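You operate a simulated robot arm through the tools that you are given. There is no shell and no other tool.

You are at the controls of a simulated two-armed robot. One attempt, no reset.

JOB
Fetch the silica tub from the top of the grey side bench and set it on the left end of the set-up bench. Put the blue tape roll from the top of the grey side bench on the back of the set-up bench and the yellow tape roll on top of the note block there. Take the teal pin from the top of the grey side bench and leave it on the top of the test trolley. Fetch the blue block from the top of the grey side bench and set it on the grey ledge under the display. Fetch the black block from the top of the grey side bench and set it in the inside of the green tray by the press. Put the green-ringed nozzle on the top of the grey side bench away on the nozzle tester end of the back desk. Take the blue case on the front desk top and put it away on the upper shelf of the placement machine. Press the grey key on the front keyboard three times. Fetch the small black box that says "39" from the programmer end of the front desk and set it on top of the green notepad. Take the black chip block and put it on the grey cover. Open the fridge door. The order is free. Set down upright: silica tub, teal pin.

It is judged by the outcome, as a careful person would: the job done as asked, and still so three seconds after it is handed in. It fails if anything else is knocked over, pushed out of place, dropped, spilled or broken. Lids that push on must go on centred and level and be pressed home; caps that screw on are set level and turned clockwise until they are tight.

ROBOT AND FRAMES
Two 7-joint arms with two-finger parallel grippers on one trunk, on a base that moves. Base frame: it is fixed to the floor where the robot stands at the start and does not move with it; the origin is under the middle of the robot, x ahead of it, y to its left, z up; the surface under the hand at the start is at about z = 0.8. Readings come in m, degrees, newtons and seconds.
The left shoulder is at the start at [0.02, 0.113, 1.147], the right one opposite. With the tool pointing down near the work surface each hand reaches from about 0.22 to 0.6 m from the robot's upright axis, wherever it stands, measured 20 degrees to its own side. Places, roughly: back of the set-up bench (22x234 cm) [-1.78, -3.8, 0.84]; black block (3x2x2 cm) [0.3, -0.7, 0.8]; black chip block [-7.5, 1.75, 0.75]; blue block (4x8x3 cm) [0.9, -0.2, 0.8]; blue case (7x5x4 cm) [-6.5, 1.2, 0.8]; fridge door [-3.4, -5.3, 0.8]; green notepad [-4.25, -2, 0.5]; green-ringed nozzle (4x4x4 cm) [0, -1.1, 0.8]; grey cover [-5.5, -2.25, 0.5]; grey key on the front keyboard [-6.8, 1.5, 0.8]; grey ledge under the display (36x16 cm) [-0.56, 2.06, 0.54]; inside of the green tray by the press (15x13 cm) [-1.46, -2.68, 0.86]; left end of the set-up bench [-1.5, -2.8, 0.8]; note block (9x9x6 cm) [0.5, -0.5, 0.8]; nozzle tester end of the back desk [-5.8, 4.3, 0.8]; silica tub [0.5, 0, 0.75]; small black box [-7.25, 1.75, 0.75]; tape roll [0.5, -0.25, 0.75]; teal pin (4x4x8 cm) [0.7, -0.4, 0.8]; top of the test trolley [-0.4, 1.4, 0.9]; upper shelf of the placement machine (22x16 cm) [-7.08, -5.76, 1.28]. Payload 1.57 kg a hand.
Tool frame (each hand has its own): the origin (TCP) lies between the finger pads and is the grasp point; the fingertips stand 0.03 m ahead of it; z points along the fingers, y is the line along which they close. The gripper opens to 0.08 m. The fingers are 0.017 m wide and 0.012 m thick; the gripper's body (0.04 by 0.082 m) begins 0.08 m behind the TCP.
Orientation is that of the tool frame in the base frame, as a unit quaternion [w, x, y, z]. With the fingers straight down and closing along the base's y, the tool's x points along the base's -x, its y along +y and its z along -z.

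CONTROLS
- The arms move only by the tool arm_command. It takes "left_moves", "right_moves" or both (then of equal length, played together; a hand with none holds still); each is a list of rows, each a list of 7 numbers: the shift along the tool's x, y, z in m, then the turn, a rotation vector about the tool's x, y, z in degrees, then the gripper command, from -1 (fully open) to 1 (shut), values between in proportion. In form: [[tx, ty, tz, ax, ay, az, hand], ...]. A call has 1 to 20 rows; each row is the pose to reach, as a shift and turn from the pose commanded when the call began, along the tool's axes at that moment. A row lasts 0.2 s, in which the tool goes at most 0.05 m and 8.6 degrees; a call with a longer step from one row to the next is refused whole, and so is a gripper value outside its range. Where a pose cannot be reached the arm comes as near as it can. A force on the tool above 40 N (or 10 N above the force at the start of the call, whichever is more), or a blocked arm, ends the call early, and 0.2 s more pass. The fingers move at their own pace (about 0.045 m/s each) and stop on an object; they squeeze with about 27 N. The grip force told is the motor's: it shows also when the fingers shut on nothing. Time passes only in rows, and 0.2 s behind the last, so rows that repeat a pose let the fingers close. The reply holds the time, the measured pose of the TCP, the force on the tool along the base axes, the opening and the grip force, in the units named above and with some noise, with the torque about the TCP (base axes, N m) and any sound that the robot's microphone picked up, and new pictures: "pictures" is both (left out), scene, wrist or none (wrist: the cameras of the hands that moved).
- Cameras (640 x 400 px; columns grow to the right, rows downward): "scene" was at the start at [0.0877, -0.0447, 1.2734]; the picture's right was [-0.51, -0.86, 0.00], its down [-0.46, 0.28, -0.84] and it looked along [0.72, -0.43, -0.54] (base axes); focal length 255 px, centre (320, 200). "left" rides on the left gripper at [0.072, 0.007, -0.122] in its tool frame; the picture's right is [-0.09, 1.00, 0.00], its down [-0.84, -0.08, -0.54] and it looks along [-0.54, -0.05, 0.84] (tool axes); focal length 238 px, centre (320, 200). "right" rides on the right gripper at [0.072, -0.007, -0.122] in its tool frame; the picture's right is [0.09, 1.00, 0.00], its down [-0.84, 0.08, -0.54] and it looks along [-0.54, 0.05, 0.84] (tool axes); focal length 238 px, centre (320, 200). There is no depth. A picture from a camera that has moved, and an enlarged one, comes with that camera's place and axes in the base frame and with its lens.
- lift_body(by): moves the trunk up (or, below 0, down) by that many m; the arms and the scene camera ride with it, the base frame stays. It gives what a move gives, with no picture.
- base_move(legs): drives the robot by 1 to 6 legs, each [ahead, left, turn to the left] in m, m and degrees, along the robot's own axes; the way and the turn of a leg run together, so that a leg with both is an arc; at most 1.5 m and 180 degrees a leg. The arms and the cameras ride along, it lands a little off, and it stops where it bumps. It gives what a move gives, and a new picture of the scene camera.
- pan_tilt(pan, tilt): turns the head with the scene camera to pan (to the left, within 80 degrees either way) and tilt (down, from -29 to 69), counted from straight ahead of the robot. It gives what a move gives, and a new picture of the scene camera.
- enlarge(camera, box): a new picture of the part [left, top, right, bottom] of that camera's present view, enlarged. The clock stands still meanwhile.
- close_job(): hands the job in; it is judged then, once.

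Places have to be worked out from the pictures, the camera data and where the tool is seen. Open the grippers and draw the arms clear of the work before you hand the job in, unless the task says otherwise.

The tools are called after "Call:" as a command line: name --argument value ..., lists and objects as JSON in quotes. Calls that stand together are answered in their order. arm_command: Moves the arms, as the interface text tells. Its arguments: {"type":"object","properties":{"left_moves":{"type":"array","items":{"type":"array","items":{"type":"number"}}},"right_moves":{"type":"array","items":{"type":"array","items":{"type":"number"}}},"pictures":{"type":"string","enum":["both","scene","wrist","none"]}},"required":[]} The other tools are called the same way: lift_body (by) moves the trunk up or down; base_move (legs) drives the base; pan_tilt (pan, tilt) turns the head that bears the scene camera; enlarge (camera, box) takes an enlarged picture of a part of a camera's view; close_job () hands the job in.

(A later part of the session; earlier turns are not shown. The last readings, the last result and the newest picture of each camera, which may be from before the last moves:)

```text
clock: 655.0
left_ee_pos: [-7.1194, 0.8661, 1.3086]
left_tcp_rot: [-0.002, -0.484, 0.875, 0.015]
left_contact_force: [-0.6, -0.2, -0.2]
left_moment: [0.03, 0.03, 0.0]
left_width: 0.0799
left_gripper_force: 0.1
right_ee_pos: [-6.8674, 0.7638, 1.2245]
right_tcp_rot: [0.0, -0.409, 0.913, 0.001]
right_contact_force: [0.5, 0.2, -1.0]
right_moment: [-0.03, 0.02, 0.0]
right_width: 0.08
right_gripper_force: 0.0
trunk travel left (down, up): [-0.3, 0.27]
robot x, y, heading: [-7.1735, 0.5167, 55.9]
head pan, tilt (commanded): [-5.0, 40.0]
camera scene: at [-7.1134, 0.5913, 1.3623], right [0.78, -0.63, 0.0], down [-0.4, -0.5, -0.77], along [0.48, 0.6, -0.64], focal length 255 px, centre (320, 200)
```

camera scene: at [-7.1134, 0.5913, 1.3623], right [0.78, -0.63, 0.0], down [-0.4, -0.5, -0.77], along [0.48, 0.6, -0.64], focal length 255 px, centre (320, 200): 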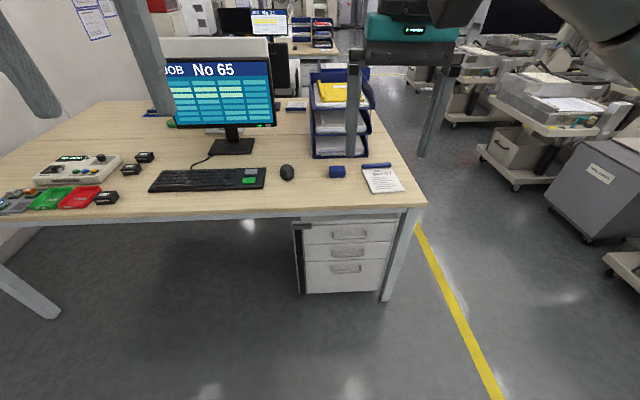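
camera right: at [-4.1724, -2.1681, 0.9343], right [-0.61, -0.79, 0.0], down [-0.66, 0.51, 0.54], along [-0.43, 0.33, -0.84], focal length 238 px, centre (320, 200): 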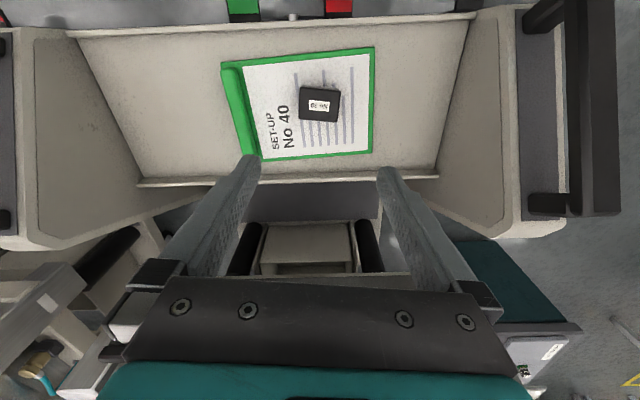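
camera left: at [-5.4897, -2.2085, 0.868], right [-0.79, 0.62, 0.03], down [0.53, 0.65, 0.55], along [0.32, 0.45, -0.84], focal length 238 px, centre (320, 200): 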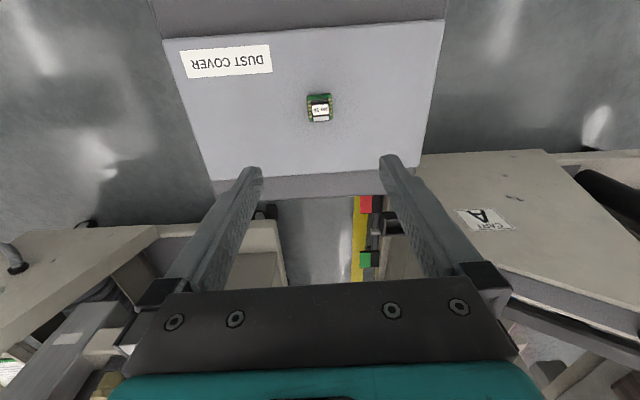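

The blue case is at R(0.98,−0.145). Move up 0.5 m and lower the trunk 0.1 m.

Call:
base_move --legs '[[0.5, 0, -1]]'

Call:
lift_body --by -0.1

Call:
pan_tilt --pan -10 --tilt 45

Call:
enlarge --camera "right" --box '[160, 0, 480, 200]'

```text
clock: 658.0
left_ee_pos: [-6.8254, 1.2784, 1.3096]
left_tcp_rot: [0.0, -0.472, 0.881, 0.014]
left_contact_force: [-0.3, -0.2, 0.4]
left_moment: [-0.03, 0.02, 0.0]
left_width: 0.08
left_gripper_force: 0.0
right_ee_pos: [-6.5757, 1.1677, 1.2247]
right_tcp_rot: [0.0, -0.397, 0.918, 0.0]
right_contact_force: [0.8, -0.2, 0.0]
right_moment: [-0.01, 0.01, -0.02]
right_width: 0.0802
right_gripper_force: 0.1
trunk travel left (down, up): [-0.3, 0.27]
robot x, y, heading: [-6.8857, 0.927, 54.7]
head pan, tilt (commanded): [-5.0, 40.0]
camera scene: at [-6.8272, 1.0026, 1.3623], right [0.76, -0.65, 0.0], down [-0.42, -0.49, -0.77], along [0.5, 0.58, -0.64], focal length 255 px, centre (320, 200)
```

scene: 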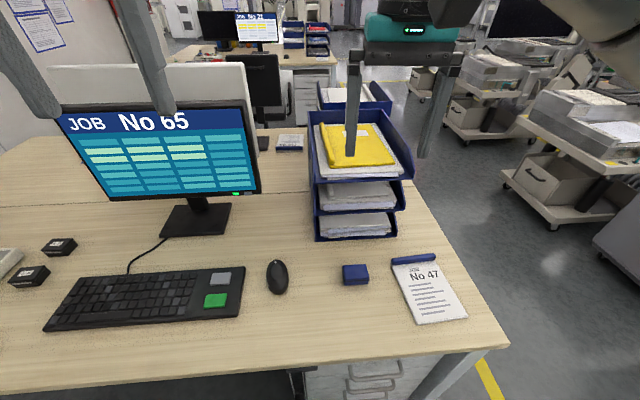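

```text
clock: 659.3
left_ee_pos: [-6.8251, 1.2766, 1.2095]
left_tcp_rot: [-0.001, -0.471, 0.882, 0.015]
left_contact_force: [0.1, 0.5, -1.0]
left_moment: [-0.01, 0.02, 0.01]
left_width: 0.0801
left_gripper_force: 0.0
right_ee_pos: [-6.5775, 1.1682, 1.1242]
right_tcp_rot: [0.001, -0.397, 0.918, 0.0]
right_contact_force: [0.8, 0.3, -0.4]
right_moment: [0.0, 0.0, 0.0]
right_width: 0.08
right_gripper_force: 0.0
trunk travel left (down, up): [-0.2, 0.37]
robot x, y, heading: [-6.8897, 0.9312, 54.6]
head pan, tilt (commanded): [-5.0, 40.0]
```

```text
clock: 660.0
left_ee_pos: [-6.8267, 1.2773, 1.2086]
left_tcp_rot: [-0.001, -0.472, 0.881, 0.015]
left_contact_force: [0.0, -0.3, 0.3]
left_moment: [0.0, -0.03, -0.02]
left_width: 0.08
left_gripper_force: 0.0
right_ee_pos: [-6.576, 1.1677, 1.1256]
right_tcp_rot: [0.001, -0.397, 0.918, 0.0]
right_contact_force: [1.2, -0.5, -0.5]
right_moment: [-0.02, 0.03, -0.04]
right_width: 0.0801
right_gripper_force: 0.0
trunk travel left (down, up): [-0.2, 0.37]
robot x, y, heading: [-6.8917, 0.9265, 54.7]
head pan, tilt (commanded): [-10.0, 45.0]
camera scene: at [-6.8247, 0.9946, 1.2551], right [0.7, -0.71, 0.0], down [-0.5, -0.5, -0.71], along [0.5, 0.5, -0.71], focal length 255 px, centre (320, 200)
```

scene: 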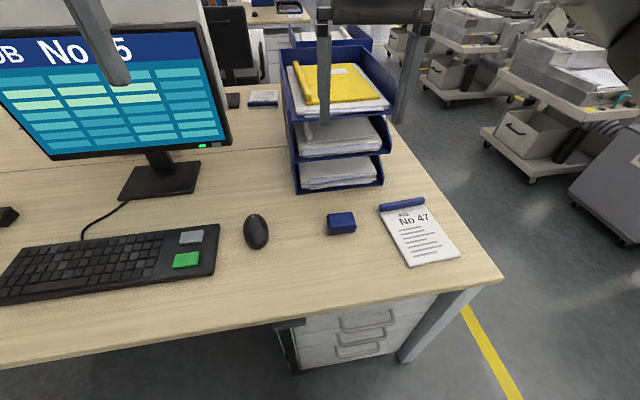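

```text
2.00 times, centred on (320, 100) of right
camera zoom: at [-6.6207, 1.1098, 1.2458], right [-0.79, 0.62, 0.0], down [0.52, 0.66, 0.54], along [0.33, 0.43, -0.84], focal length 477 px, centre (320, 400)
```

zoom: 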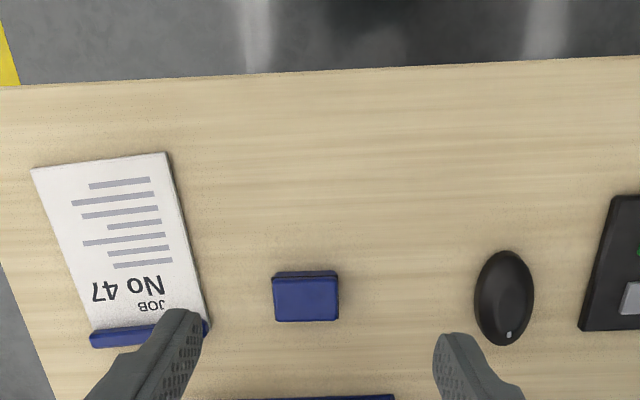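

The case is 7×5×4 cm at R(0.475,−0.137), nearly square to me. I'll first centre the right hand over it and turn it square, then re-check before tilting the tool for the grasp.

Call:
arm_command --right_moves '[[-0.001, -0.006, 0.04, 0, 0, -2, -1], [-0.002, -0.012, 0.08, 0, 0, -4, -1], [-0.0026, -0.0188, 0.12, 0, 0, -6.5, -1], [-0.0026, -0.0188, 0.15, 0, 0, -6.5, -1], [-0.0026, -0.0188, 0.15, 0, 0, -6.5, -1]]' --pictures "wrist"

Call:
enlarge --camera "right" --box '[220, 40, 420, 180]'

```text
clock: 661.2
left_ee_pos: [-6.8259, 1.2772, 1.2086]
left_tcp_rot: [-0.001, -0.472, 0.882, 0.015]
left_contact_force: [0.1, -0.6, 0.3]
left_moment: [-0.03, 0.01, 0.0]
left_width: 0.0802
left_gripper_force: 0.0
right_ee_pos: [-6.5616, 1.1581, 0.9735]
right_tcp_rot: [0.001, -0.449, 0.894, 0.001]
right_contact_force: [0.7, 0.5, 0.2]
right_moment: [0.02, 0.01, -0.02]
right_width: 0.0799
right_gripper_force: 0.0
trunk travel left (down, up): [-0.2, 0.37]
robot x, y, heading: [-6.8903, 0.9296, 54.9]
head pan, tilt (commanded): [-10.0, 45.0]
camera right: at [-6.5992, 1.0961, 1.0942], right [-0.85, 0.52, 0.0], down [0.44, 0.72, 0.54], along [0.28, 0.46, -0.84], focal length 238 px, centre (320, 200)
```

right: 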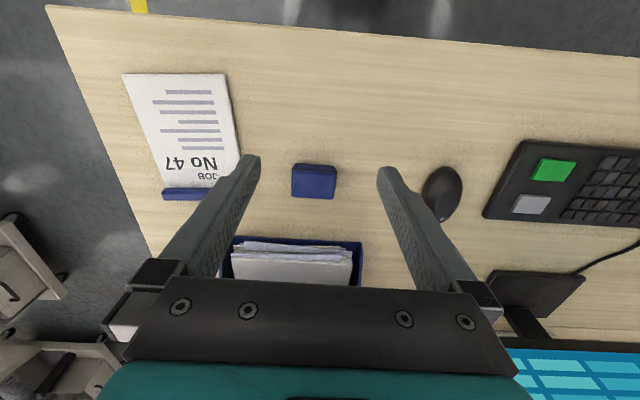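

```text
2.86 times, centred on (320, 110) of right
camera zoom: at [-6.5992, 1.0961, 1.0942], right [-0.85, 0.52, 0.0], down [0.44, 0.72, 0.54], along [0.28, 0.46, -0.84], focal length 681 px, centre (320, 457)
```

zoom: 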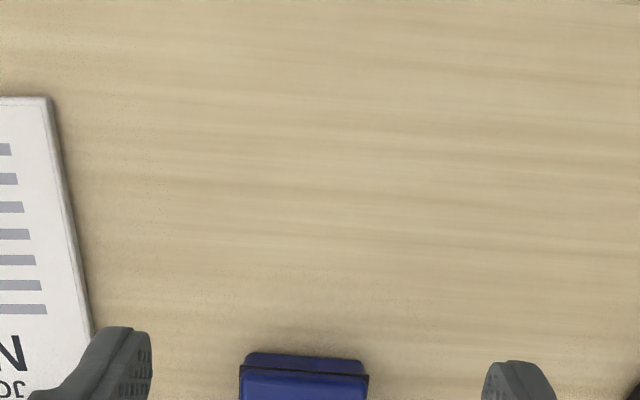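

Laterally aligned to within a millimetre. Now tilt the tool 45° while descending to the pre-grasp point.

Call:
arm_command --right_moves '[[0, 0, 0.017, 0, -7.5, 0, -1], [0, -0.001, 0.034, 0, -15, 0, -1], [0, -0.001, 0.051, 0, -22.5, 0, -1], [-0.001, -0.001, 0.068, 0, -30, 0, -1], [-0.002, -0.001, 0.085, 0, -37.5, 0, -1], [-0.003, -0.001, 0.1035, 0, -45, 0, -1], [-0.003, -0.001, 0.1035, 0, -45, 0, -1]]' --pictures "both"

```text
clock: 662.8
left_ee_pos: [-6.8253, 1.2765, 1.2095]
left_tcp_rot: [-0.001, -0.472, 0.882, 0.015]
left_contact_force: [-0.2, 0.3, 0.5]
left_moment: [0.01, -0.01, 0.03]
left_width: 0.0803
left_gripper_force: 0.1
right_ee_pos: [-6.5578, 1.1588, 0.8705]
right_tcp_rot: [0.344, -0.413, 0.826, 0.172]
right_contact_force: [-0.4, 0.1, -0.5]
right_moment: [0.03, -0.01, 0.01]
right_width: 0.08
right_gripper_force: 0.0
right hand out of reach, approached as far as the arm can: row 6
trunk travel left (down, up): [-0.2, 0.37]
robot x, y, heading: [-6.8905, 0.9263, 54.8]
head pan, tilt (commanded): [-10.0, 45.0]
camera scene: at [-6.8246, 0.9943, 1.2551], right [0.7, -0.71, 0.0], down [-0.5, -0.5, -0.71], along [0.5, 0.5, -0.71], focal length 255 px, centre (320, 200)
camera right: at [-6.6334, 1.0433, 0.9053], right [-0.84, 0.54, -0.07], down [0.06, 0.21, 0.98], along [0.54, 0.81, -0.21], focal length 238 px, centre (320, 200)
```

scene: 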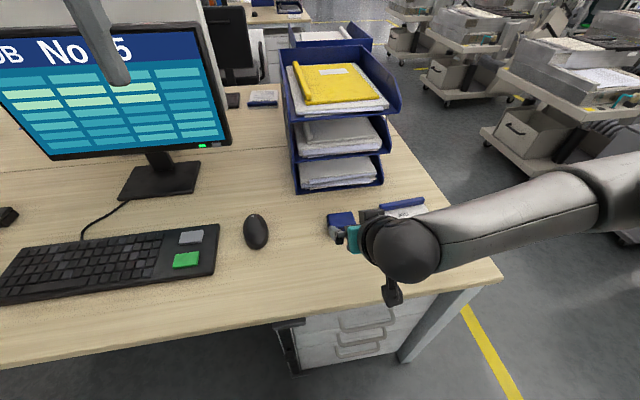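
right: 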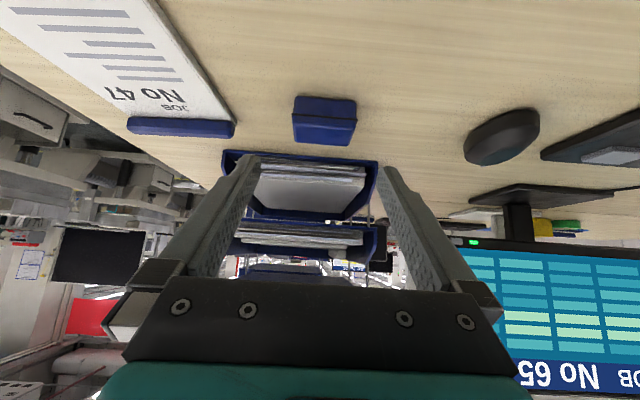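

The case is centred between the tilted fingers. Advance 12.3 cm along the tool axis and close.

Call:
arm_command --right_moves '[[0, 0.001, 0.04, 0, 0, 0, -1], [-0.001, 0.001, 0.08, 0, 0, 0, -1], [-0.002, 0.001, 0.123, 0, 0, 0, -1], [-0.002, 0.001, 0.123, 0, 0, 0, -1]]' --pictures "wrist"

```text
clock: 663.8
left_ee_pos: [-6.8262, 1.276, 1.2096]
left_tcp_rot: [-0.001, -0.472, 0.882, 0.014]
left_contact_force: [-0.3, 0.5, -0.3]
left_moment: [-0.02, -0.01, -0.03]
left_width: 0.0799
left_gripper_force: 0.0
right_ee_pos: [-6.5083, 1.2324, 0.7863]
right_tcp_rot: [0.342, -0.414, 0.827, 0.168]
right_contact_force: [0.5, -1.5, 0.0]
right_moment: [0.0, -0.01, -0.03]
right_width: 0.08
right_gripper_force: 0.0
trunk travel left (down, up): [-0.2, 0.37]
robot x, y, heading: [-6.8864, 0.9313, 54.9]
head pan, tilt (commanded): [-10.0, 45.0]
camera right: at [-6.5836, 1.1184, 0.8214], right [-0.83, 0.55, -0.07], down [0.06, 0.22, 0.97], along [0.55, 0.81, -0.22], focal length 238 px, centre (320, 200)
```

right: 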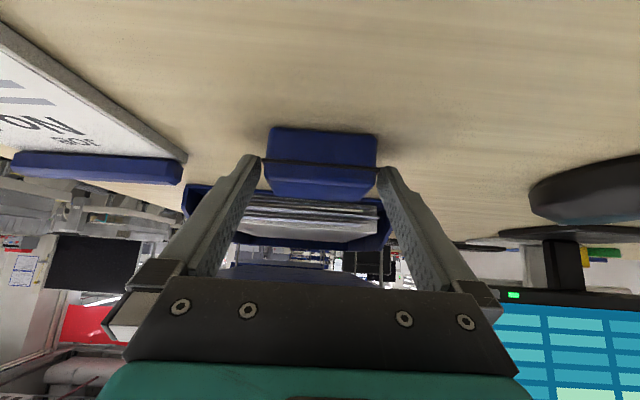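

The case is between the fingers. Close and lift.

Call:
arm_command --right_moves '[[0, 0, 0, 0, 0, 0, 1], [0, 0, 0, 0, 0, 0, 1], [0, 0, 0, 0, 0, 0, 1]]' --pictures "wrist"

```text
clock: 664.6
left_ee_pos: [-6.8245, 1.2771, 1.2097]
left_tcp_rot: [-0.001, -0.472, 0.882, 0.015]
left_contact_force: [-0.7, -0.8, 0.2]
left_moment: [0.01, -0.01, 0.0]
left_width: 0.08
left_gripper_force: 0.0
right_ee_pos: [-6.507, 1.2335, 0.7864]
right_tcp_rot: [0.341, -0.414, 0.827, 0.167]
right_contact_force: [0.7, 0.4, -0.3]
right_moment: [0.07, 0.0, -0.01]
right_width: 0.0655
right_gripper_force: 26.7
trunk travel left (down, up): [-0.2, 0.37]
robot x, y, heading: [-6.8905, 0.9322, 54.7]
head pan, tilt (commanded): [-10.0, 45.0]
camera right: at [-6.5839, 1.1183, 0.8215], right [-0.83, 0.55, -0.07], down [0.06, 0.22, 0.97], along [0.55, 0.81, -0.22], focal length 238 px, centre (320, 200)
```

right: 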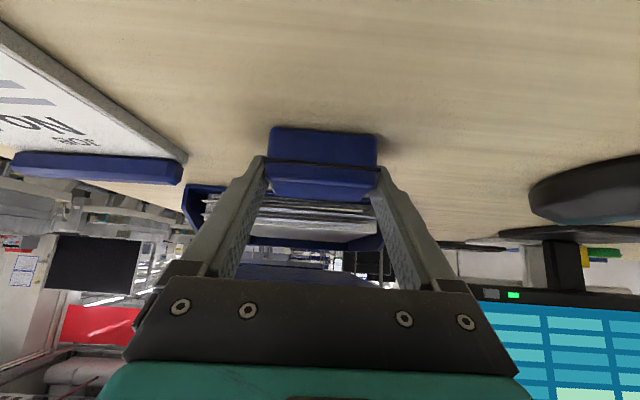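

Gripped (65.5 mm). Lift straight up, keep the tilt.

Call:
arm_command --right_moves '[[-0.014, 0, -0.014, 0, 0, 0, 1], [-0.042, 0, -0.042, 0, 0, 0, 1], [-0.07, 0, -0.07, 0, 0, 0, 1], [-0.09, 0, -0.1, 0, 0, 0, 1], [-0.11, 0, -0.13, 0, 0, 0, 1], [-0.13, 0, -0.16, 0, 0, 0, 1]]' --pictures "both"

```text
clock: 666.0
left_ee_pos: [-6.8263, 1.2777, 1.2086]
left_tcp_rot: [-0.001, -0.472, 0.882, 0.015]
left_contact_force: [0.6, -0.4, -0.8]
left_moment: [0.01, 0.01, -0.03]
left_width: 0.0799
left_gripper_force: 0.1
right_ee_pos: [-6.518, 1.2103, 0.9915]
right_tcp_rot: [0.343, -0.414, 0.825, 0.171]
right_contact_force: [0.1, 0.4, -0.3]
right_moment: [-0.02, 0.03, 0.02]
right_width: 0.0654
right_gripper_force: 26.4
trunk travel left (down, up): [-0.2, 0.37]
robot x, y, heading: [-6.8918, 0.9273, 54.6]
head pan, tilt (commanded): [-10.0, 45.0]
camera scene: at [-6.8247, 0.9944, 1.2551], right [0.7, -0.71, 0.0], down [-0.5, -0.5, -0.71], along [0.5, 0.5, -0.71], focal length 255 px, centre (320, 200)
camera right: at [-6.5937, 1.0959, 1.026], right [-0.84, 0.54, -0.07], down [0.06, 0.21, 0.97], along [0.54, 0.81, -0.21], focal length 238 px, centre (320, 200)
```

scene: 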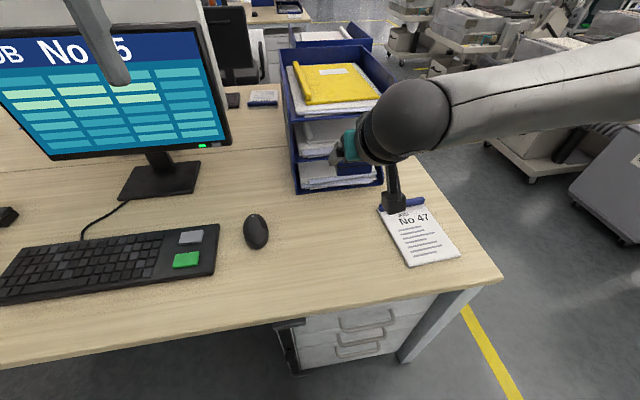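
right: 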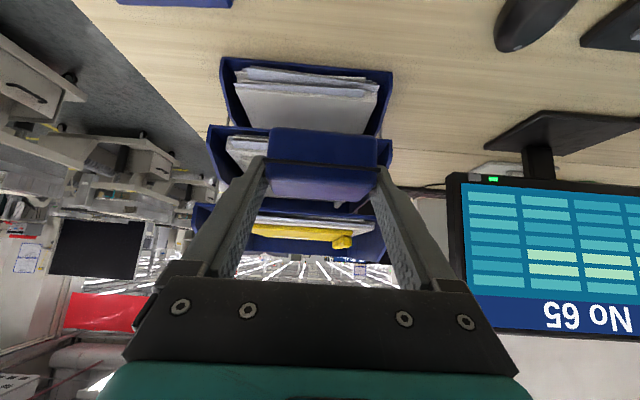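

Case secured. Back off, raise the trunk, and travel back through the lane toward the south, where the placement machine is.

Call:
base_move --legs '[[-0.5, 0, 0]]'

Call:
lift_body --by 0.3

Call:
base_move --legs '[[-0.95, -0.85, 0], [-0.92, -0.85, 0.3], [0, -1.2, 0], [0, -1.2, 0], [-0.05, -1.1, 0]]'

Call:
pan_tilt --pan -75 --tilt 18

```text
clock: 668.9
left_ee_pos: [-7.1163, 0.8696, 1.2087]
left_tcp_rot: [0.0, -0.471, 0.882, 0.014]
left_contact_force: [-0.2, 0.1, -0.7]
left_moment: [0.07, -0.02, -0.03]
left_width: 0.0802
left_gripper_force: 0.1
right_ee_pos: [-6.807, 0.8024, 0.9911]
right_tcp_rot: [0.343, -0.413, 0.826, 0.171]
right_contact_force: [-0.1, -0.4, -1.0]
right_moment: [0.01, 0.03, -0.02]
right_width: 0.0657
right_gripper_force: 26.8
trunk travel left (down, up): [-0.2, 0.37]
robot x, y, heading: [-7.1778, 0.5224, 54.5]
head pan, tilt (commanded): [-10.0, 45.0]
camera scene: at [-7.1144, 0.5863, 1.2551], right [0.7, -0.71, 0.0], down [-0.5, -0.5, -0.71], along [0.5, 0.5, -0.71], focal length 255 px, centre (320, 200)
```

scene: 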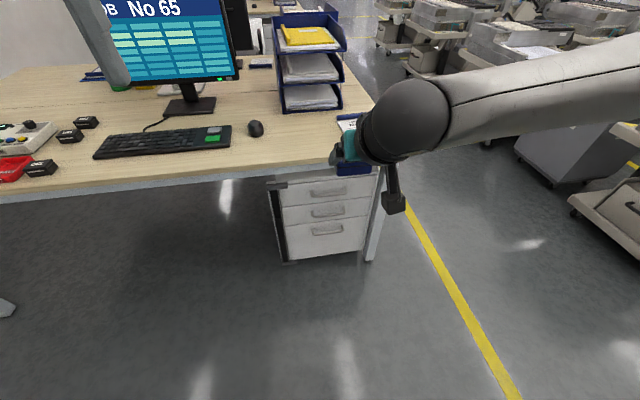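

```text
clock: 671.9
left_ee_pos: [-7.1146, 0.8697, 1.5091]
left_tcp_rot: [-0.001, -0.47, 0.882, 0.015]
left_contact_force: [0.1, -0.2, 0.1]
left_moment: [-0.01, -0.02, -0.04]
left_width: 0.0799
left_gripper_force: 0.1
right_ee_pos: [-6.8076, 0.8027, 1.2908]
right_tcp_rot: [0.343, -0.413, 0.826, 0.171]
right_contact_force: [0.0, 0.2, -0.8]
right_moment: [-0.05, 0.04, 0.0]
right_width: 0.0655
right_gripper_force: 27.2
trunk travel left (down, up): [-0.5, 0.07]
robot x, y, heading: [-7.1775, 0.5195, 54.7]
head pan, tilt (commanded): [-10.0, 45.0]
```

```text
clock: 700.9
left_ee_pos: [-4.0196, -3.7534, 1.5092]
left_tcp_rot: [0.0, -0.453, 0.891, 0.015]
left_contact_force: [0.4, 0.1, 0.5]
left_moment: [-0.01, -0.02, 0.0]
left_width: 0.0799
left_gripper_force: 0.2
right_ee_pos: [-3.7137, -3.8313, 1.2917]
right_tcp_rot: [0.346, -0.398, 0.833, 0.165]
right_contact_force: [0.1, -0.1, -1.1]
right_moment: [-0.04, 0.02, 0.02]
right_width: 0.0655
right_gripper_force: 27.0
trunk travel left (down, up): [-0.5, 0.07]
robot x, y, heading: [-4.1029, -4.0985, 52.4]
head pan, tilt (commanded): [-10.0, 45.0]
camera scene: at [-4.0295, -4.0352, 1.5551], right [0.67, -0.74, 0.0], down [-0.52, -0.48, -0.71], along [0.52, 0.48, -0.71], focal length 255 px, centre (320, 200)
```

scene: 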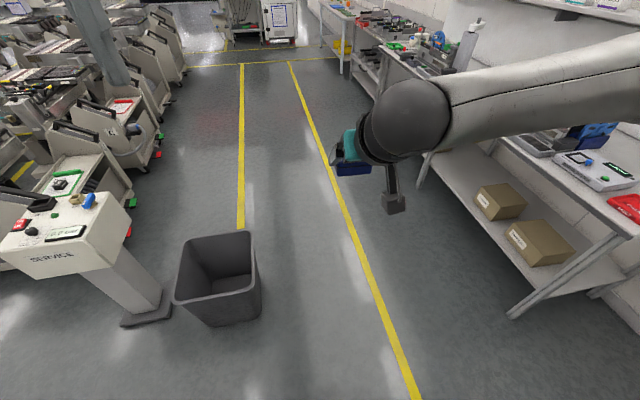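

```text
clock: 702.3
left_ee_pos: [-4.0188, -3.7531, 1.5092]
left_tcp_rot: [-0.001, -0.454, 0.891, 0.015]
left_contact_force: [0.7, 0.0, -0.4]
left_moment: [0.0, -0.01, 0.01]
left_width: 0.08
left_gripper_force: 0.1
right_ee_pos: [-3.7127, -3.8315, 1.2902]
right_tcp_rot: [0.346, -0.397, 0.834, 0.164]
right_contact_force: [0.2, -0.2, -1.0]
right_moment: [0.0, -0.01, 0.02]
right_width: 0.0653
right_gripper_force: 26.6
trunk travel left (down, up): [-0.5, 0.07]
robot x, y, heading: [-4.0987, -4.1008, 52.4]
head pan, tilt (commanded): [-75.0, 18.0]
camera scene: at [-4.0035, -4.1258, 1.597], right [-0.38, -0.92, 0.0], down [-0.29, 0.12, -0.95], along [0.88, -0.37, -0.31], focal length 255 px, centre (320, 200)
```

scene: 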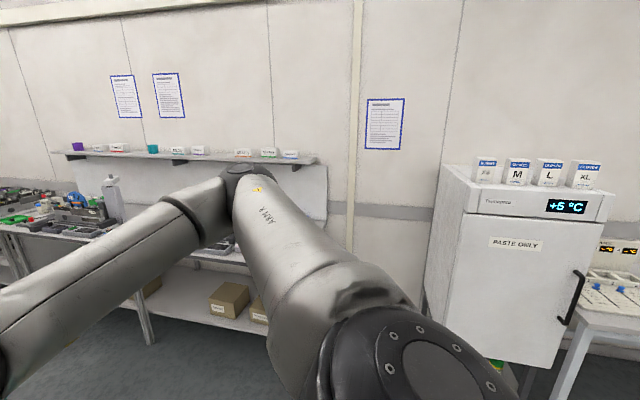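

The fridge ("PASTE ONLY", handle on its right) is nearby. First the placement machine: turn around to face south and look.

Call:
base_move --legs '[[0, 0, -178]]'

Call:
pan_tilt --pan 0 --tilt 15

Call:
pan_tilt --pan -30 --tilt 15

```text
clock: 709.8
left_ee_pos: [-4.1484, -4.4498, 1.5095]
left_tcp_rot: [0.014, 0.874, 0.486, 0.001]
left_contact_force: [-0.3, 0.3, -0.4]
left_moment: [-0.02, 0.0, 0.01]
left_width: 0.0802
left_gripper_force: 0.1
right_ee_pos: [-4.4594, -4.3944, 1.2912]
right_tcp_rot: [0.177, 0.819, 0.428, -0.34]
right_contact_force: [-0.5, -0.1, -1.2]
right_moment: [0.03, -0.03, 0.0]
right_width: 0.0654
right_gripper_force: 27.2
trunk travel left (down, up): [-0.5, 0.07]
robot x, y, heading: [-4.0991, -4.0966, -123.4]
head pan, tilt (commanded): [-75.0, 18.0]
camera scene: at [-4.19, -4.0768, 1.597], right [0.32, 0.95, 0.0], down [0.29, -0.1, -0.95], along [-0.9, 0.3, -0.31], focal length 255 px, centre (320, 200)
```

scene: 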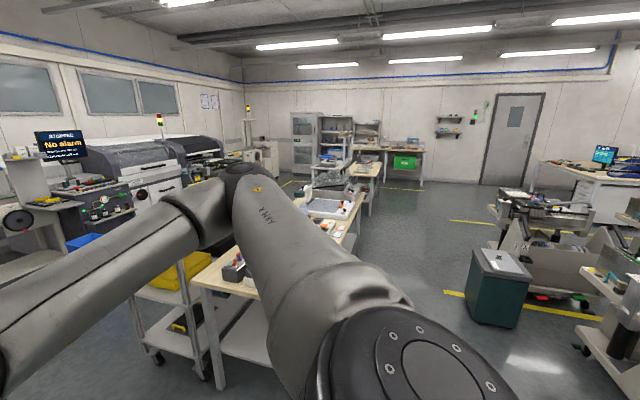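

```text
clock: 711.3
left_ee_pos: [-4.1492, -4.4489, 1.5093]
left_tcp_rot: [0.014, 0.874, 0.486, 0.002]
left_contact_force: [-0.2, 0.1, 0.8]
left_moment: [0.02, -0.01, -0.03]
left_width: 0.0801
left_gripper_force: 0.2
right_ee_pos: [-4.4589, -4.3932, 1.2916]
right_tcp_rot: [0.177, 0.819, 0.428, -0.339]
right_contact_force: [-0.1, 0.5, -1.6]
right_moment: [0.02, 0.0, 0.03]
right_width: 0.0654
right_gripper_force: 26.9
trunk travel left (down, up): [-0.5, 0.07]
robot x, y, heading: [-4.0958, -4.0963, -123.5]
head pan, tilt (commanded): [0.0, 15.0]
camera scene: at [-4.153, -4.1842, 1.6019], right [-0.83, 0.55, 0.0], down [0.14, 0.22, -0.97], along [-0.53, -0.81, -0.26], focal length 255 px, centre (320, 200)
```

scene: 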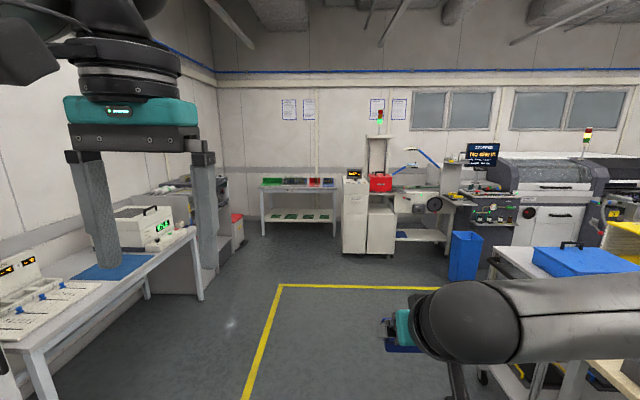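

```text
clock: 712.3
left_ee_pos: [-4.1489, -4.4485, 1.5096]
left_tcp_rot: [0.015, 0.874, 0.486, 0.001]
left_contact_force: [-0.2, 0.2, -0.7]
left_moment: [-0.02, -0.01, -0.02]
left_width: 0.08
left_gripper_force: 0.0
right_ee_pos: [-4.4584, -4.3943, 1.2907]
right_tcp_rot: [0.177, 0.818, 0.428, -0.34]
right_contact_force: [-0.4, -0.1, -1.0]
right_moment: [0.01, 0.02, 0.02]
right_width: 0.0652
right_gripper_force: 26.4
trunk travel left (down, up): [-0.5, 0.07]
robot x, y, heading: [-4.0979, -4.0968, -123.4]
head pan, tilt (commanded): [-30.0, 15.0]
camera scene: at [-4.1849, -4.1482, 1.6019], right [-0.45, 0.89, 0.0], down [0.23, 0.12, -0.97], along [-0.86, -0.43, -0.26], focal length 255 px, centre (320, 200)
```

scene: 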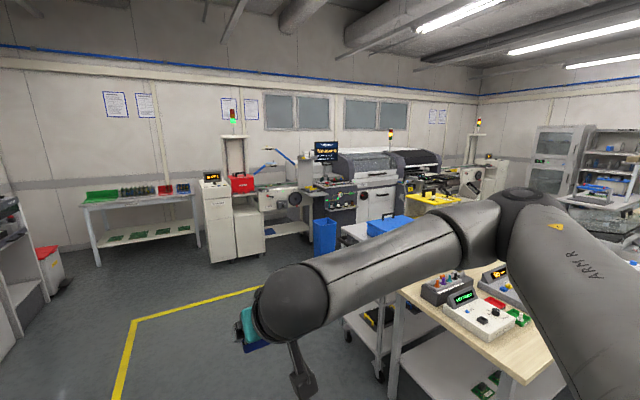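

The machine group is straight ahead in this view; zoom to find the placement machine's upper shelf.

Call:
enlarge --camera "scene" --box '[190, 90, 420, 260]'

Call:
enlarge --camera "scene" --box '[230, 120, 350, 210]'

```text
2.35 times, centred on (305, 175) of scene
camera zoom: at [-4.1849, -4.1482, 1.6019], right [-0.45, 0.89, 0.0], down [0.23, 0.12, -0.97], along [-0.86, -0.43, -0.26], focal length 601 px, centre (355, 259)
```

zoom: 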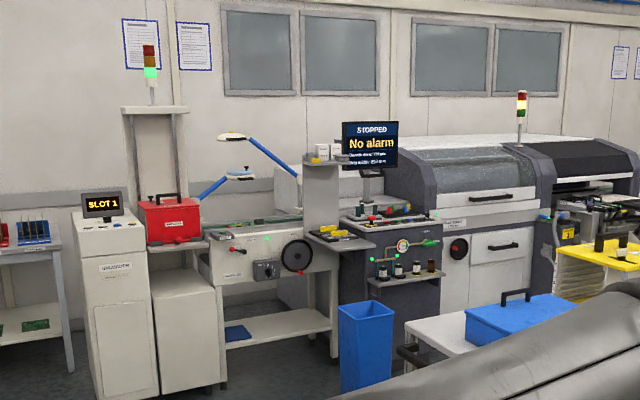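

```text
4.44 times, centred on (290, 165) of scene
camera zoom: at [-4.1849, -4.1482, 1.6019], right [-0.45, 0.89, 0.0], down [0.23, 0.12, -0.97], along [-0.86, -0.43, -0.26], focal length 1135 px, centre (453, 356)
```

zoom: 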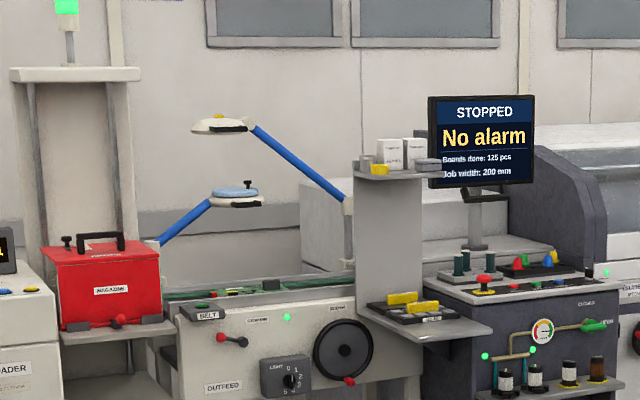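

The upper shelf is the small board beside the monitor, holding a yellow case, two white boxes and a grey case; a blue bin stands on the floor in front of it. I'll drive closer along the open floor.

Call:
base_move --legs '[[0, 0.1, -1.8], [1.2, 0, 0], [0.6, 0, 0]]'

Call:
pan_tilt --pan -50 --tilt 20

```text
clock: 722.1
left_ee_pos: [-5.1297, -5.9592, 1.5091]
left_tcp_rot: [0.014, 0.883, 0.469, 0.0]
left_contact_force: [-0.5, -0.3, -0.1]
left_moment: [-0.02, -0.03, -0.02]
left_width: 0.0801
left_gripper_force: 0.1
right_ee_pos: [-5.4376, -5.8904, 1.2908]
right_tcp_rot: [0.17, 0.827, 0.411, -0.343]
right_contact_force: [0.0, 0.6, -2.0]
right_moment: [0.03, 0.0, 0.02]
right_width: 0.0654
right_gripper_force: 27.4
trunk travel left (down, up): [-0.5, 0.07]
robot x, y, heading: [-5.0612, -5.6119, -126.0]
head pan, tilt (commanded): [-30.0, 15.0]
camera scene: at [-5.1544, -5.6568, 1.6019], right [-0.41, 0.91, 0.0], down [0.24, 0.11, -0.97], along [-0.88, -0.4, -0.26], focal length 255 px, centre (320, 200)
```

scene: 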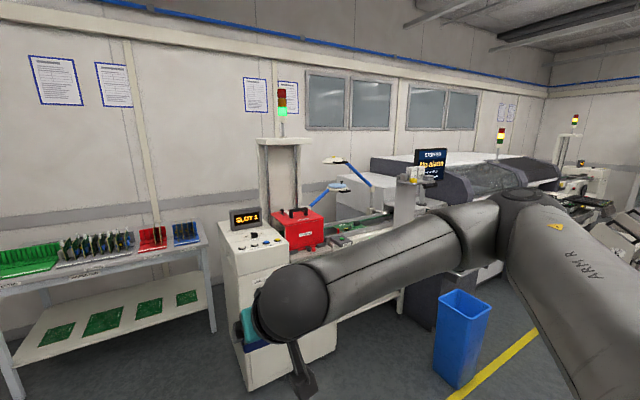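

```text
clock: 722.9
left_ee_pos: [-5.1301, -5.9578, 1.5093]
left_tcp_rot: [0.014, 0.883, 0.469, 0.002]
left_contact_force: [0.6, 0.5, -0.5]
left_moment: [0.04, 0.0, -0.01]
left_width: 0.08
left_gripper_force: 0.1
right_ee_pos: [-5.4395, -5.8908, 1.2896]
right_tcp_rot: [0.17, 0.827, 0.411, -0.343]
right_contact_force: [0.0, 0.0, -0.6]
right_moment: [0.0, -0.01, 0.01]
right_width: 0.0655
right_gripper_force: 27.0
trunk travel left (down, up): [-0.5, 0.07]
robot x, y, heading: [-5.0657, -5.6118, -125.8]
head pan, tilt (commanded): [-50.0, 20.0]
camera scene: at [-5.1617, -5.625, 1.5938], right [-0.08, 1.0, 0.0], down [0.34, 0.03, -0.94], along [-0.94, -0.07, -0.34], focal length 255 px, centre (320, 200)
```

scene: 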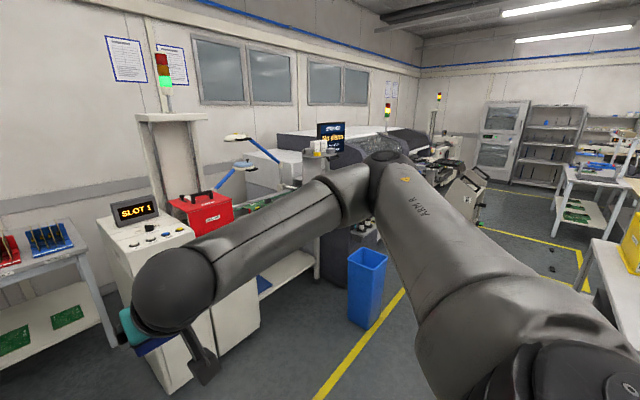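

Closer now. Zoom on the shelf to locate it and its free space.

Call:
enlarge --camera "scene" --box '[260, 110, 420, 230]'

```text
3.33 times, centred on (340, 170) of scene
camera zoom: at [-5.1617, -5.625, 1.5938], right [-0.08, 1.0, 0.0], down [0.34, 0.03, -0.94], along [-0.94, -0.07, -0.34], focal length 851 px, centre (253, 300)
```

zoom: 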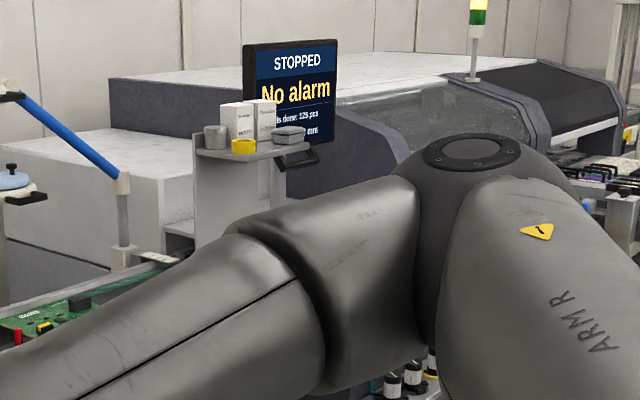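

I'll move to a spot east of the bin and turn to face the shelf, keeping clear of the conveyor.

Call:
base_move --legs '[[0.55, -0.8, 0], [0, 0, -46]]'

Call:
lift_body --by 0.07

Call:
pan_tilt --pan 8 --tilt 25

```text
clock: 730.0
left_ee_pos: [-6.3348, -5.7785, 1.5091]
left_tcp_rot: [0.013, 0.996, 0.085, -0.005]
left_contact_force: [0.2, 0.1, 0.6]
left_moment: [0.03, -0.01, -0.02]
left_width: 0.0801
left_gripper_force: 0.0
right_ee_pos: [-6.4987, -5.509, 1.2916]
right_tcp_rot: [0.021, 0.922, 0.053, -0.382]
right_contact_force: [-1.0, 0.4, 0.3]
right_moment: [0.01, 0.0, 0.04]
right_width: 0.0651
right_gripper_force: 26.6
trunk travel left (down, up): [-0.5, 0.07]
robot x, y, heading: [-6.0406, -5.5848, -171.9]
head pan, tilt (commanded): [-50.0, 20.0]
camera scene: at [-6.1151, -5.5236, 1.5937], right [0.67, 0.74, 0.0], down [0.25, -0.23, -0.94], along [-0.7, 0.63, -0.34], focal length 255 px, centre (320, 200)
```

scene: 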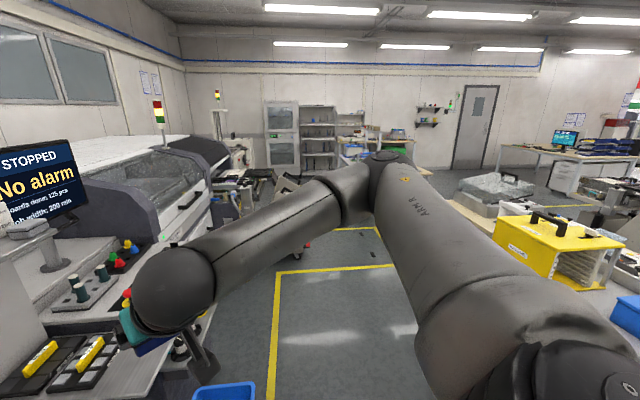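

```text
clock: 731.1
left_ee_pos: [-6.3343, -5.7793, 1.58]
left_tcp_rot: [0.013, 0.996, 0.085, -0.005]
left_contact_force: [-0.1, 1.4, -1.0]
left_moment: [0.0, -0.01, -0.02]
left_width: 0.0803
left_gripper_force: 0.2
right_ee_pos: [-6.4971, -5.5078, 1.3603]
right_tcp_rot: [0.021, 0.923, 0.052, -0.381]
right_contact_force: [0.1, -0.4, -1.2]
right_moment: [-0.01, -0.02, -0.03]
right_width: 0.0648
right_gripper_force: 26.9
trunk travel left (down, up): [-0.57, 0.0]
robot x, y, heading: [-6.0375, -5.5854, -172.0]
head pan, tilt (commanded): [-50.0, 20.0]
```

```text
clock: 732.4
left_ee_pos: [-6.3336, -5.7784, 1.578]
left_tcp_rot: [0.014, 0.996, 0.084, -0.005]
left_contact_force: [0.3, 0.9, -0.6]
left_moment: [-0.01, 0.02, -0.01]
left_width: 0.08
left_gripper_force: 0.1
right_ee_pos: [-6.4979, -5.5094, 1.3622]
right_tcp_rot: [0.02, 0.923, 0.053, -0.382]
right_contact_force: [0.9, -0.1, -1.3]
right_moment: [-0.04, -0.05, 0.01]
right_width: 0.065
right_gripper_force: 27.5
trunk travel left (down, up): [-0.57, 0.0]
robot x, y, heading: [-6.0364, -5.5869, -172.1]
head pan, tilt (commanded): [8.0, 25.0]
camera scene: at [-6.1344, -5.6113, 1.6556], right [-0.28, 0.96, 0.0], down [0.41, 0.12, -0.91], along [-0.87, -0.25, -0.42], focal length 255 px, centre (320, 200)
```

scene: 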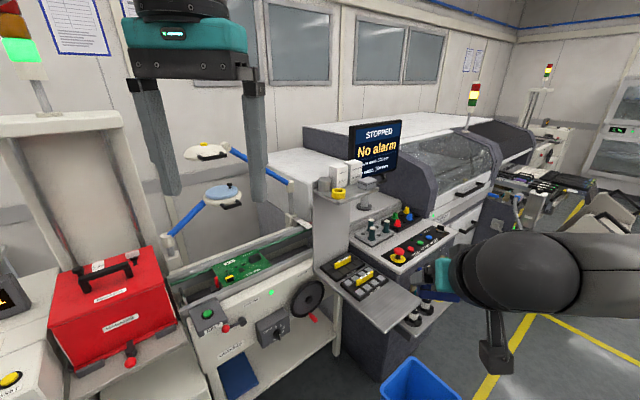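

The shelf stand is right ahead-right. Enlarge it.

Call:
enlarge --camera "scene" --box '[290, 140, 430, 245]'

```text
3.81 times, centred on (360, 192) of scene
camera zoom: at [-6.1344, -5.6113, 1.6556], right [-0.28, 0.96, 0.0], down [0.41, 0.12, -0.91], along [-0.87, -0.25, -0.42], focal length 972 px, centre (168, 229)
```

zoom: 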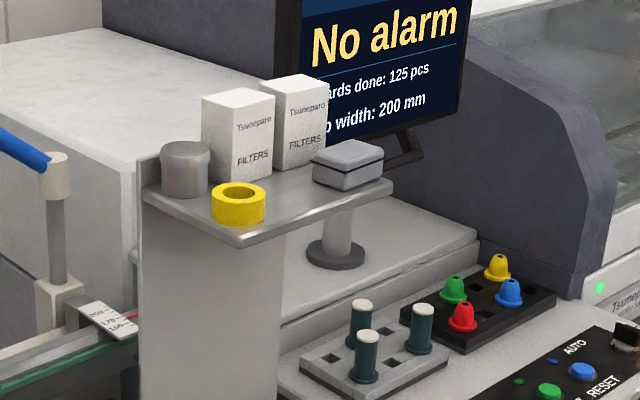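

The shelf's free area is a ~9×8.5 cm patch at the front between the yellow roll and the grey case – too narrow for my present grip (7 cm side plus fingers). I'd better re-grip across the 5 cm side with a vertical tool. Let me look for a place to set it down: the lower shelf.

Call:
enlarge --camera "scene" --box '[280, 230, 470, 360]'

Call:
enlarge --camera "scene" --box '[0, 230, 260, 400]'

Call:
pan_tilt --pan -70 --tilt 30

```text
3.08 times, centred on (375, 295) of scene
camera zoom: at [-6.1344, -5.6113, 1.6556], right [-0.28, 0.96, 0.0], down [0.41, 0.12, -0.91], along [-0.87, -0.25, -0.42], focal length 786 px, centre (151, -92)
```

zoom: 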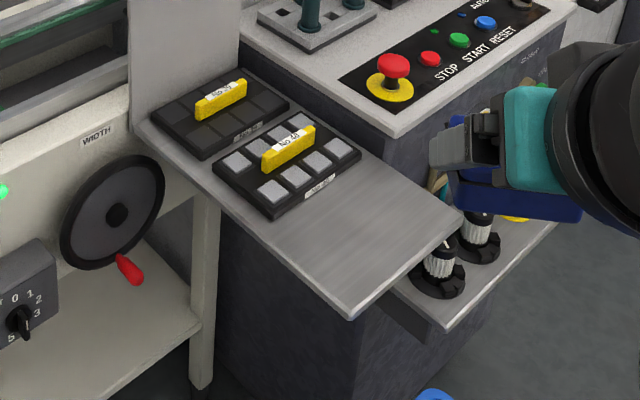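

```text
2.35 times, centred on (130, 315) of scene
camera zoom: at [-6.1344, -5.6113, 1.6556], right [-0.28, 0.96, 0.0], down [0.41, 0.12, -0.91], along [-0.87, -0.25, -0.42], focal length 601 px, centre (767, -71)
```

zoom: 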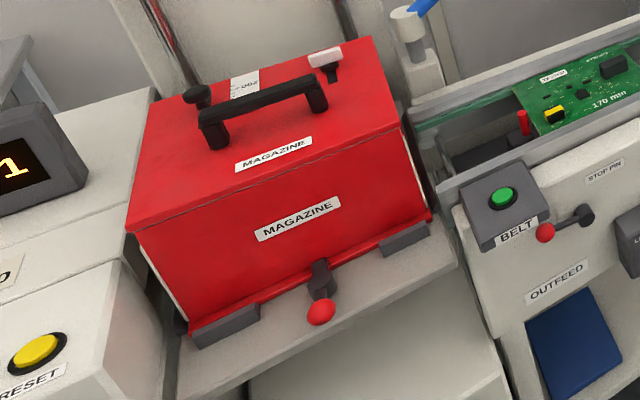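

```text
clock: 733.9
left_ee_pos: [-6.3349, -5.7781, 1.5786]
left_tcp_rot: [0.014, 0.996, 0.085, -0.004]
left_contact_force: [0.1, -0.7, 0.2]
left_moment: [-0.02, -0.02, -0.02]
left_width: 0.08
left_gripper_force: 0.1
right_ee_pos: [-6.4983, -5.5087, 1.361]
right_tcp_rot: [0.021, 0.922, 0.053, -0.382]
right_contact_force: [0.6, -0.4, -1.0]
right_moment: [0.02, -0.01, 0.01]
right_width: 0.0654
right_gripper_force: 27.1
trunk travel left (down, up): [-0.57, 0.0]
robot x, y, heading: [-6.0389, -5.5869, -172.1]
head pan, tilt (commanded): [-70.0, 30.0]
camera scene: at [-6.0884, -5.5062, 1.6477], right [0.88, 0.47, 0.0], down [0.24, -0.44, -0.87], along [-0.41, 0.76, -0.5], focal length 255 px, centre (320, 200)
```

scene: 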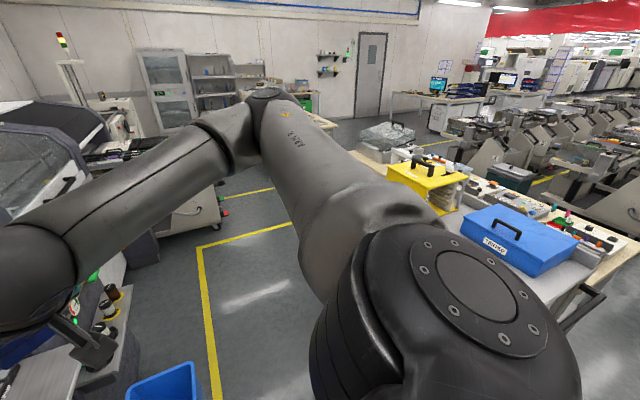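

The lower shelf has a clear front half (z≈0.91) – good for re-gripping. Move 0.32 m closer and lower the trunk.

Call:
base_move --legs '[[0.32, 0, 0]]'

Call:
lift_body --by -0.27

Call:
pan_tilt --pan -5 --tilt 45

```text
clock: 736.0
left_ee_pos: [-6.6523, -5.8225, 1.5793]
left_tcp_rot: [0.014, 0.997, 0.082, -0.005]
left_contact_force: [-0.1, -0.3, 0.1]
left_moment: [0.0, -0.01, -0.02]
left_width: 0.0799
left_gripper_force: 0.1
right_ee_pos: [-6.8141, -5.5506, 1.3606]
right_tcp_rot: [0.021, 0.922, 0.052, -0.382]
right_contact_force: [0.0, 0.0, -2.0]
right_moment: [0.0, -0.03, 0.01]
right_width: 0.0652
right_gripper_force: 26.6
trunk travel left (down, up): [-0.57, 0.0]
robot x, y, heading: [-6.3554, -5.6285, -172.0]
head pan, tilt (commanded): [-70.0, 30.0]
camera scene: at [-6.4049, -5.5498, 1.6477], right [0.89, 0.47, 0.0], down [0.23, -0.44, -0.87], along [-0.4, 0.77, -0.5], focal length 255 px, centre (320, 200)
```

scene: 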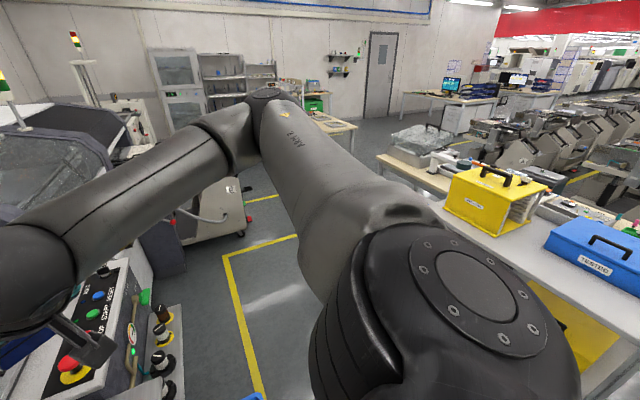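

```text
clock: 738.8
left_ee_pos: [-6.6517, -5.8209, 1.3092]
left_tcp_rot: [0.013, 0.997, 0.082, -0.005]
left_contact_force: [-0.4, -0.2, 0.3]
left_moment: [0.0, 0.02, -0.02]
left_width: 0.0797
left_gripper_force: 0.2
right_ee_pos: [-6.8163, -5.5513, 1.091]
right_tcp_rot: [0.021, 0.922, 0.051, -0.382]
right_contact_force: [0.0, -0.3, -0.8]
right_moment: [-0.01, -0.04, -0.03]
right_width: 0.0651
right_gripper_force: 26.8
trunk travel left (down, up): [-0.3, 0.27]
robot x, y, heading: [-6.3542, -5.6295, -171.8]
head pan, tilt (commanded): [-70.0, 30.0]
```

```text
clock: 740.1
left_ee_pos: [-6.6528, -5.8221, 1.3083]
left_tcp_rot: [0.013, 0.997, 0.082, -0.004]
left_contact_force: [0.8, -0.3, -0.1]
left_moment: [0.06, -0.03, -0.01]
left_width: 0.0802
left_gripper_force: 0.1
right_ee_pos: [-6.8141, -5.5519, 1.0905]
right_tcp_rot: [0.02, 0.922, 0.051, -0.382]
right_contact_force: [0.6, 0.9, -1.4]
right_moment: [0.01, 0.0, 0.05]
right_width: 0.0651
right_gripper_force: 26.5
trunk travel left (down, up): [-0.3, 0.27]
robot x, y, heading: [-6.3537, -5.6269, -172.0]
head pan, tilt (commanded): [-5.0, 45.0]
camera scene: at [-6.4439, -5.6337, 1.3551], right [-0.05, 1.0, 0.0], down [0.71, 0.03, -0.71], along [-0.71, -0.03, -0.71], focal length 255 px, centre (320, 200)
```

scene: 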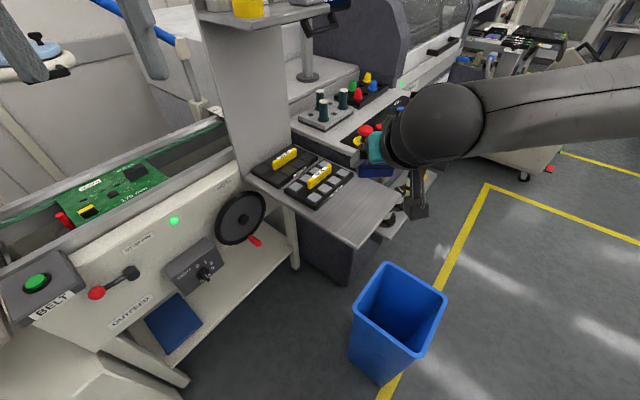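

The lower shelf's clear area is around (−6.862,−5.545). I'll lower the case onto it.

Call:
arm_command --right_moves '[[-0.0136, -0.007, 0.0136, 0, 0, 0, 1], [-0.0272, -0.0135, 0.0272, 0, 0, 0, 1], [0.0, -0.0135, 0.054, 0, 0, 0, 1], [0.03, -0.0135, 0.084, 0, 0, 0, 1], [0.05, -0.0135, 0.104, 0, 0, 0, 1], [0.0647, -0.0135, 0.1187, 0, 0, 0, 1], [0.0647, -0.0135, 0.1187, 0, 0, 0, 1]]' --pictures "both"

```text
clock: 741.8
left_ee_pos: [-6.651, -5.8208, 1.3088]
left_tcp_rot: [0.014, 0.997, 0.082, -0.006]
left_contact_force: [0.6, -0.3, -0.5]
left_moment: [0.0, -0.01, -0.02]
left_width: 0.0799
left_gripper_force: 0.1
right_ee_pos: [-6.8537, -5.5405, 0.962]
right_tcp_rot: [0.021, 0.922, 0.051, -0.384]
right_contact_force: [0.0, 0.1, -0.8]
right_moment: [0.01, 0.0, -0.02]
right_width: 0.0651
right_gripper_force: 26.9
trunk travel left (down, up): [-0.3, 0.27]
robot x, y, heading: [-6.3529, -5.6281, -172.3]
head pan, tilt (commanded): [-5.0, 45.0]
camera scene: at [-6.4438, -5.6338, 1.3551], right [-0.05, 1.0, 0.0], down [0.71, 0.03, -0.71], along [-0.71, -0.03, -0.71], focal length 255 px, centre (320, 200)
camera right: at [-6.7175, -5.5207, 0.9966], right [0.17, -0.98, -0.07], down [-0.2, -0.1, 0.98], along [-0.96, -0.16, -0.21], focal length 238 px, centre (320, 200)
```

scene: 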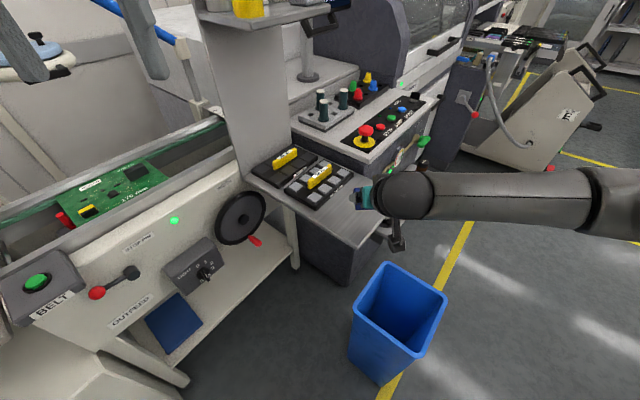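
right: 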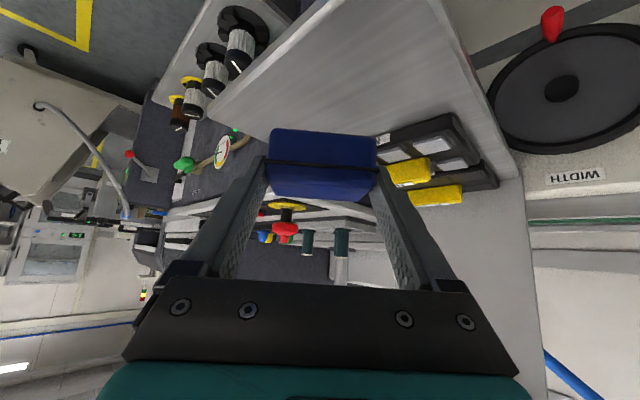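

The landing spot is clear on all sides. Creep down to contact.

Call:
arm_command --right_moves '[[0.005, 0, 0.005, 0, 0, 0, 1], [0.01, 0, 0.01, 0, 0, 0, 1], [0.015, 0, 0.015, 0, 0, 0, 1], [0.015, 0, 0.015, 0, 0, 0, 1]]' --pictures "none"

```text
clock: 742.8
left_ee_pos: [-6.6519, -5.8199, 1.3089]
left_tcp_rot: [0.013, 0.997, 0.082, -0.005]
left_contact_force: [0.4, 0.4, -0.1]
left_moment: [0.01, -0.01, 0.04]
left_width: 0.08
left_gripper_force: 0.1
right_ee_pos: [-6.8538, -5.542, 0.941]
right_tcp_rot: [0.02, 0.922, 0.051, -0.382]
right_contact_force: [-0.4, -0.5, -1.0]
right_moment: [0.01, 0.02, 0.0]
right_width: 0.0653
right_gripper_force: 27.0
trunk travel left (down, up): [-0.3, 0.27]
robot x, y, heading: [-6.3538, -5.6306, -172.3]
head pan, tilt (commanded): [-5.0, 45.0]
```

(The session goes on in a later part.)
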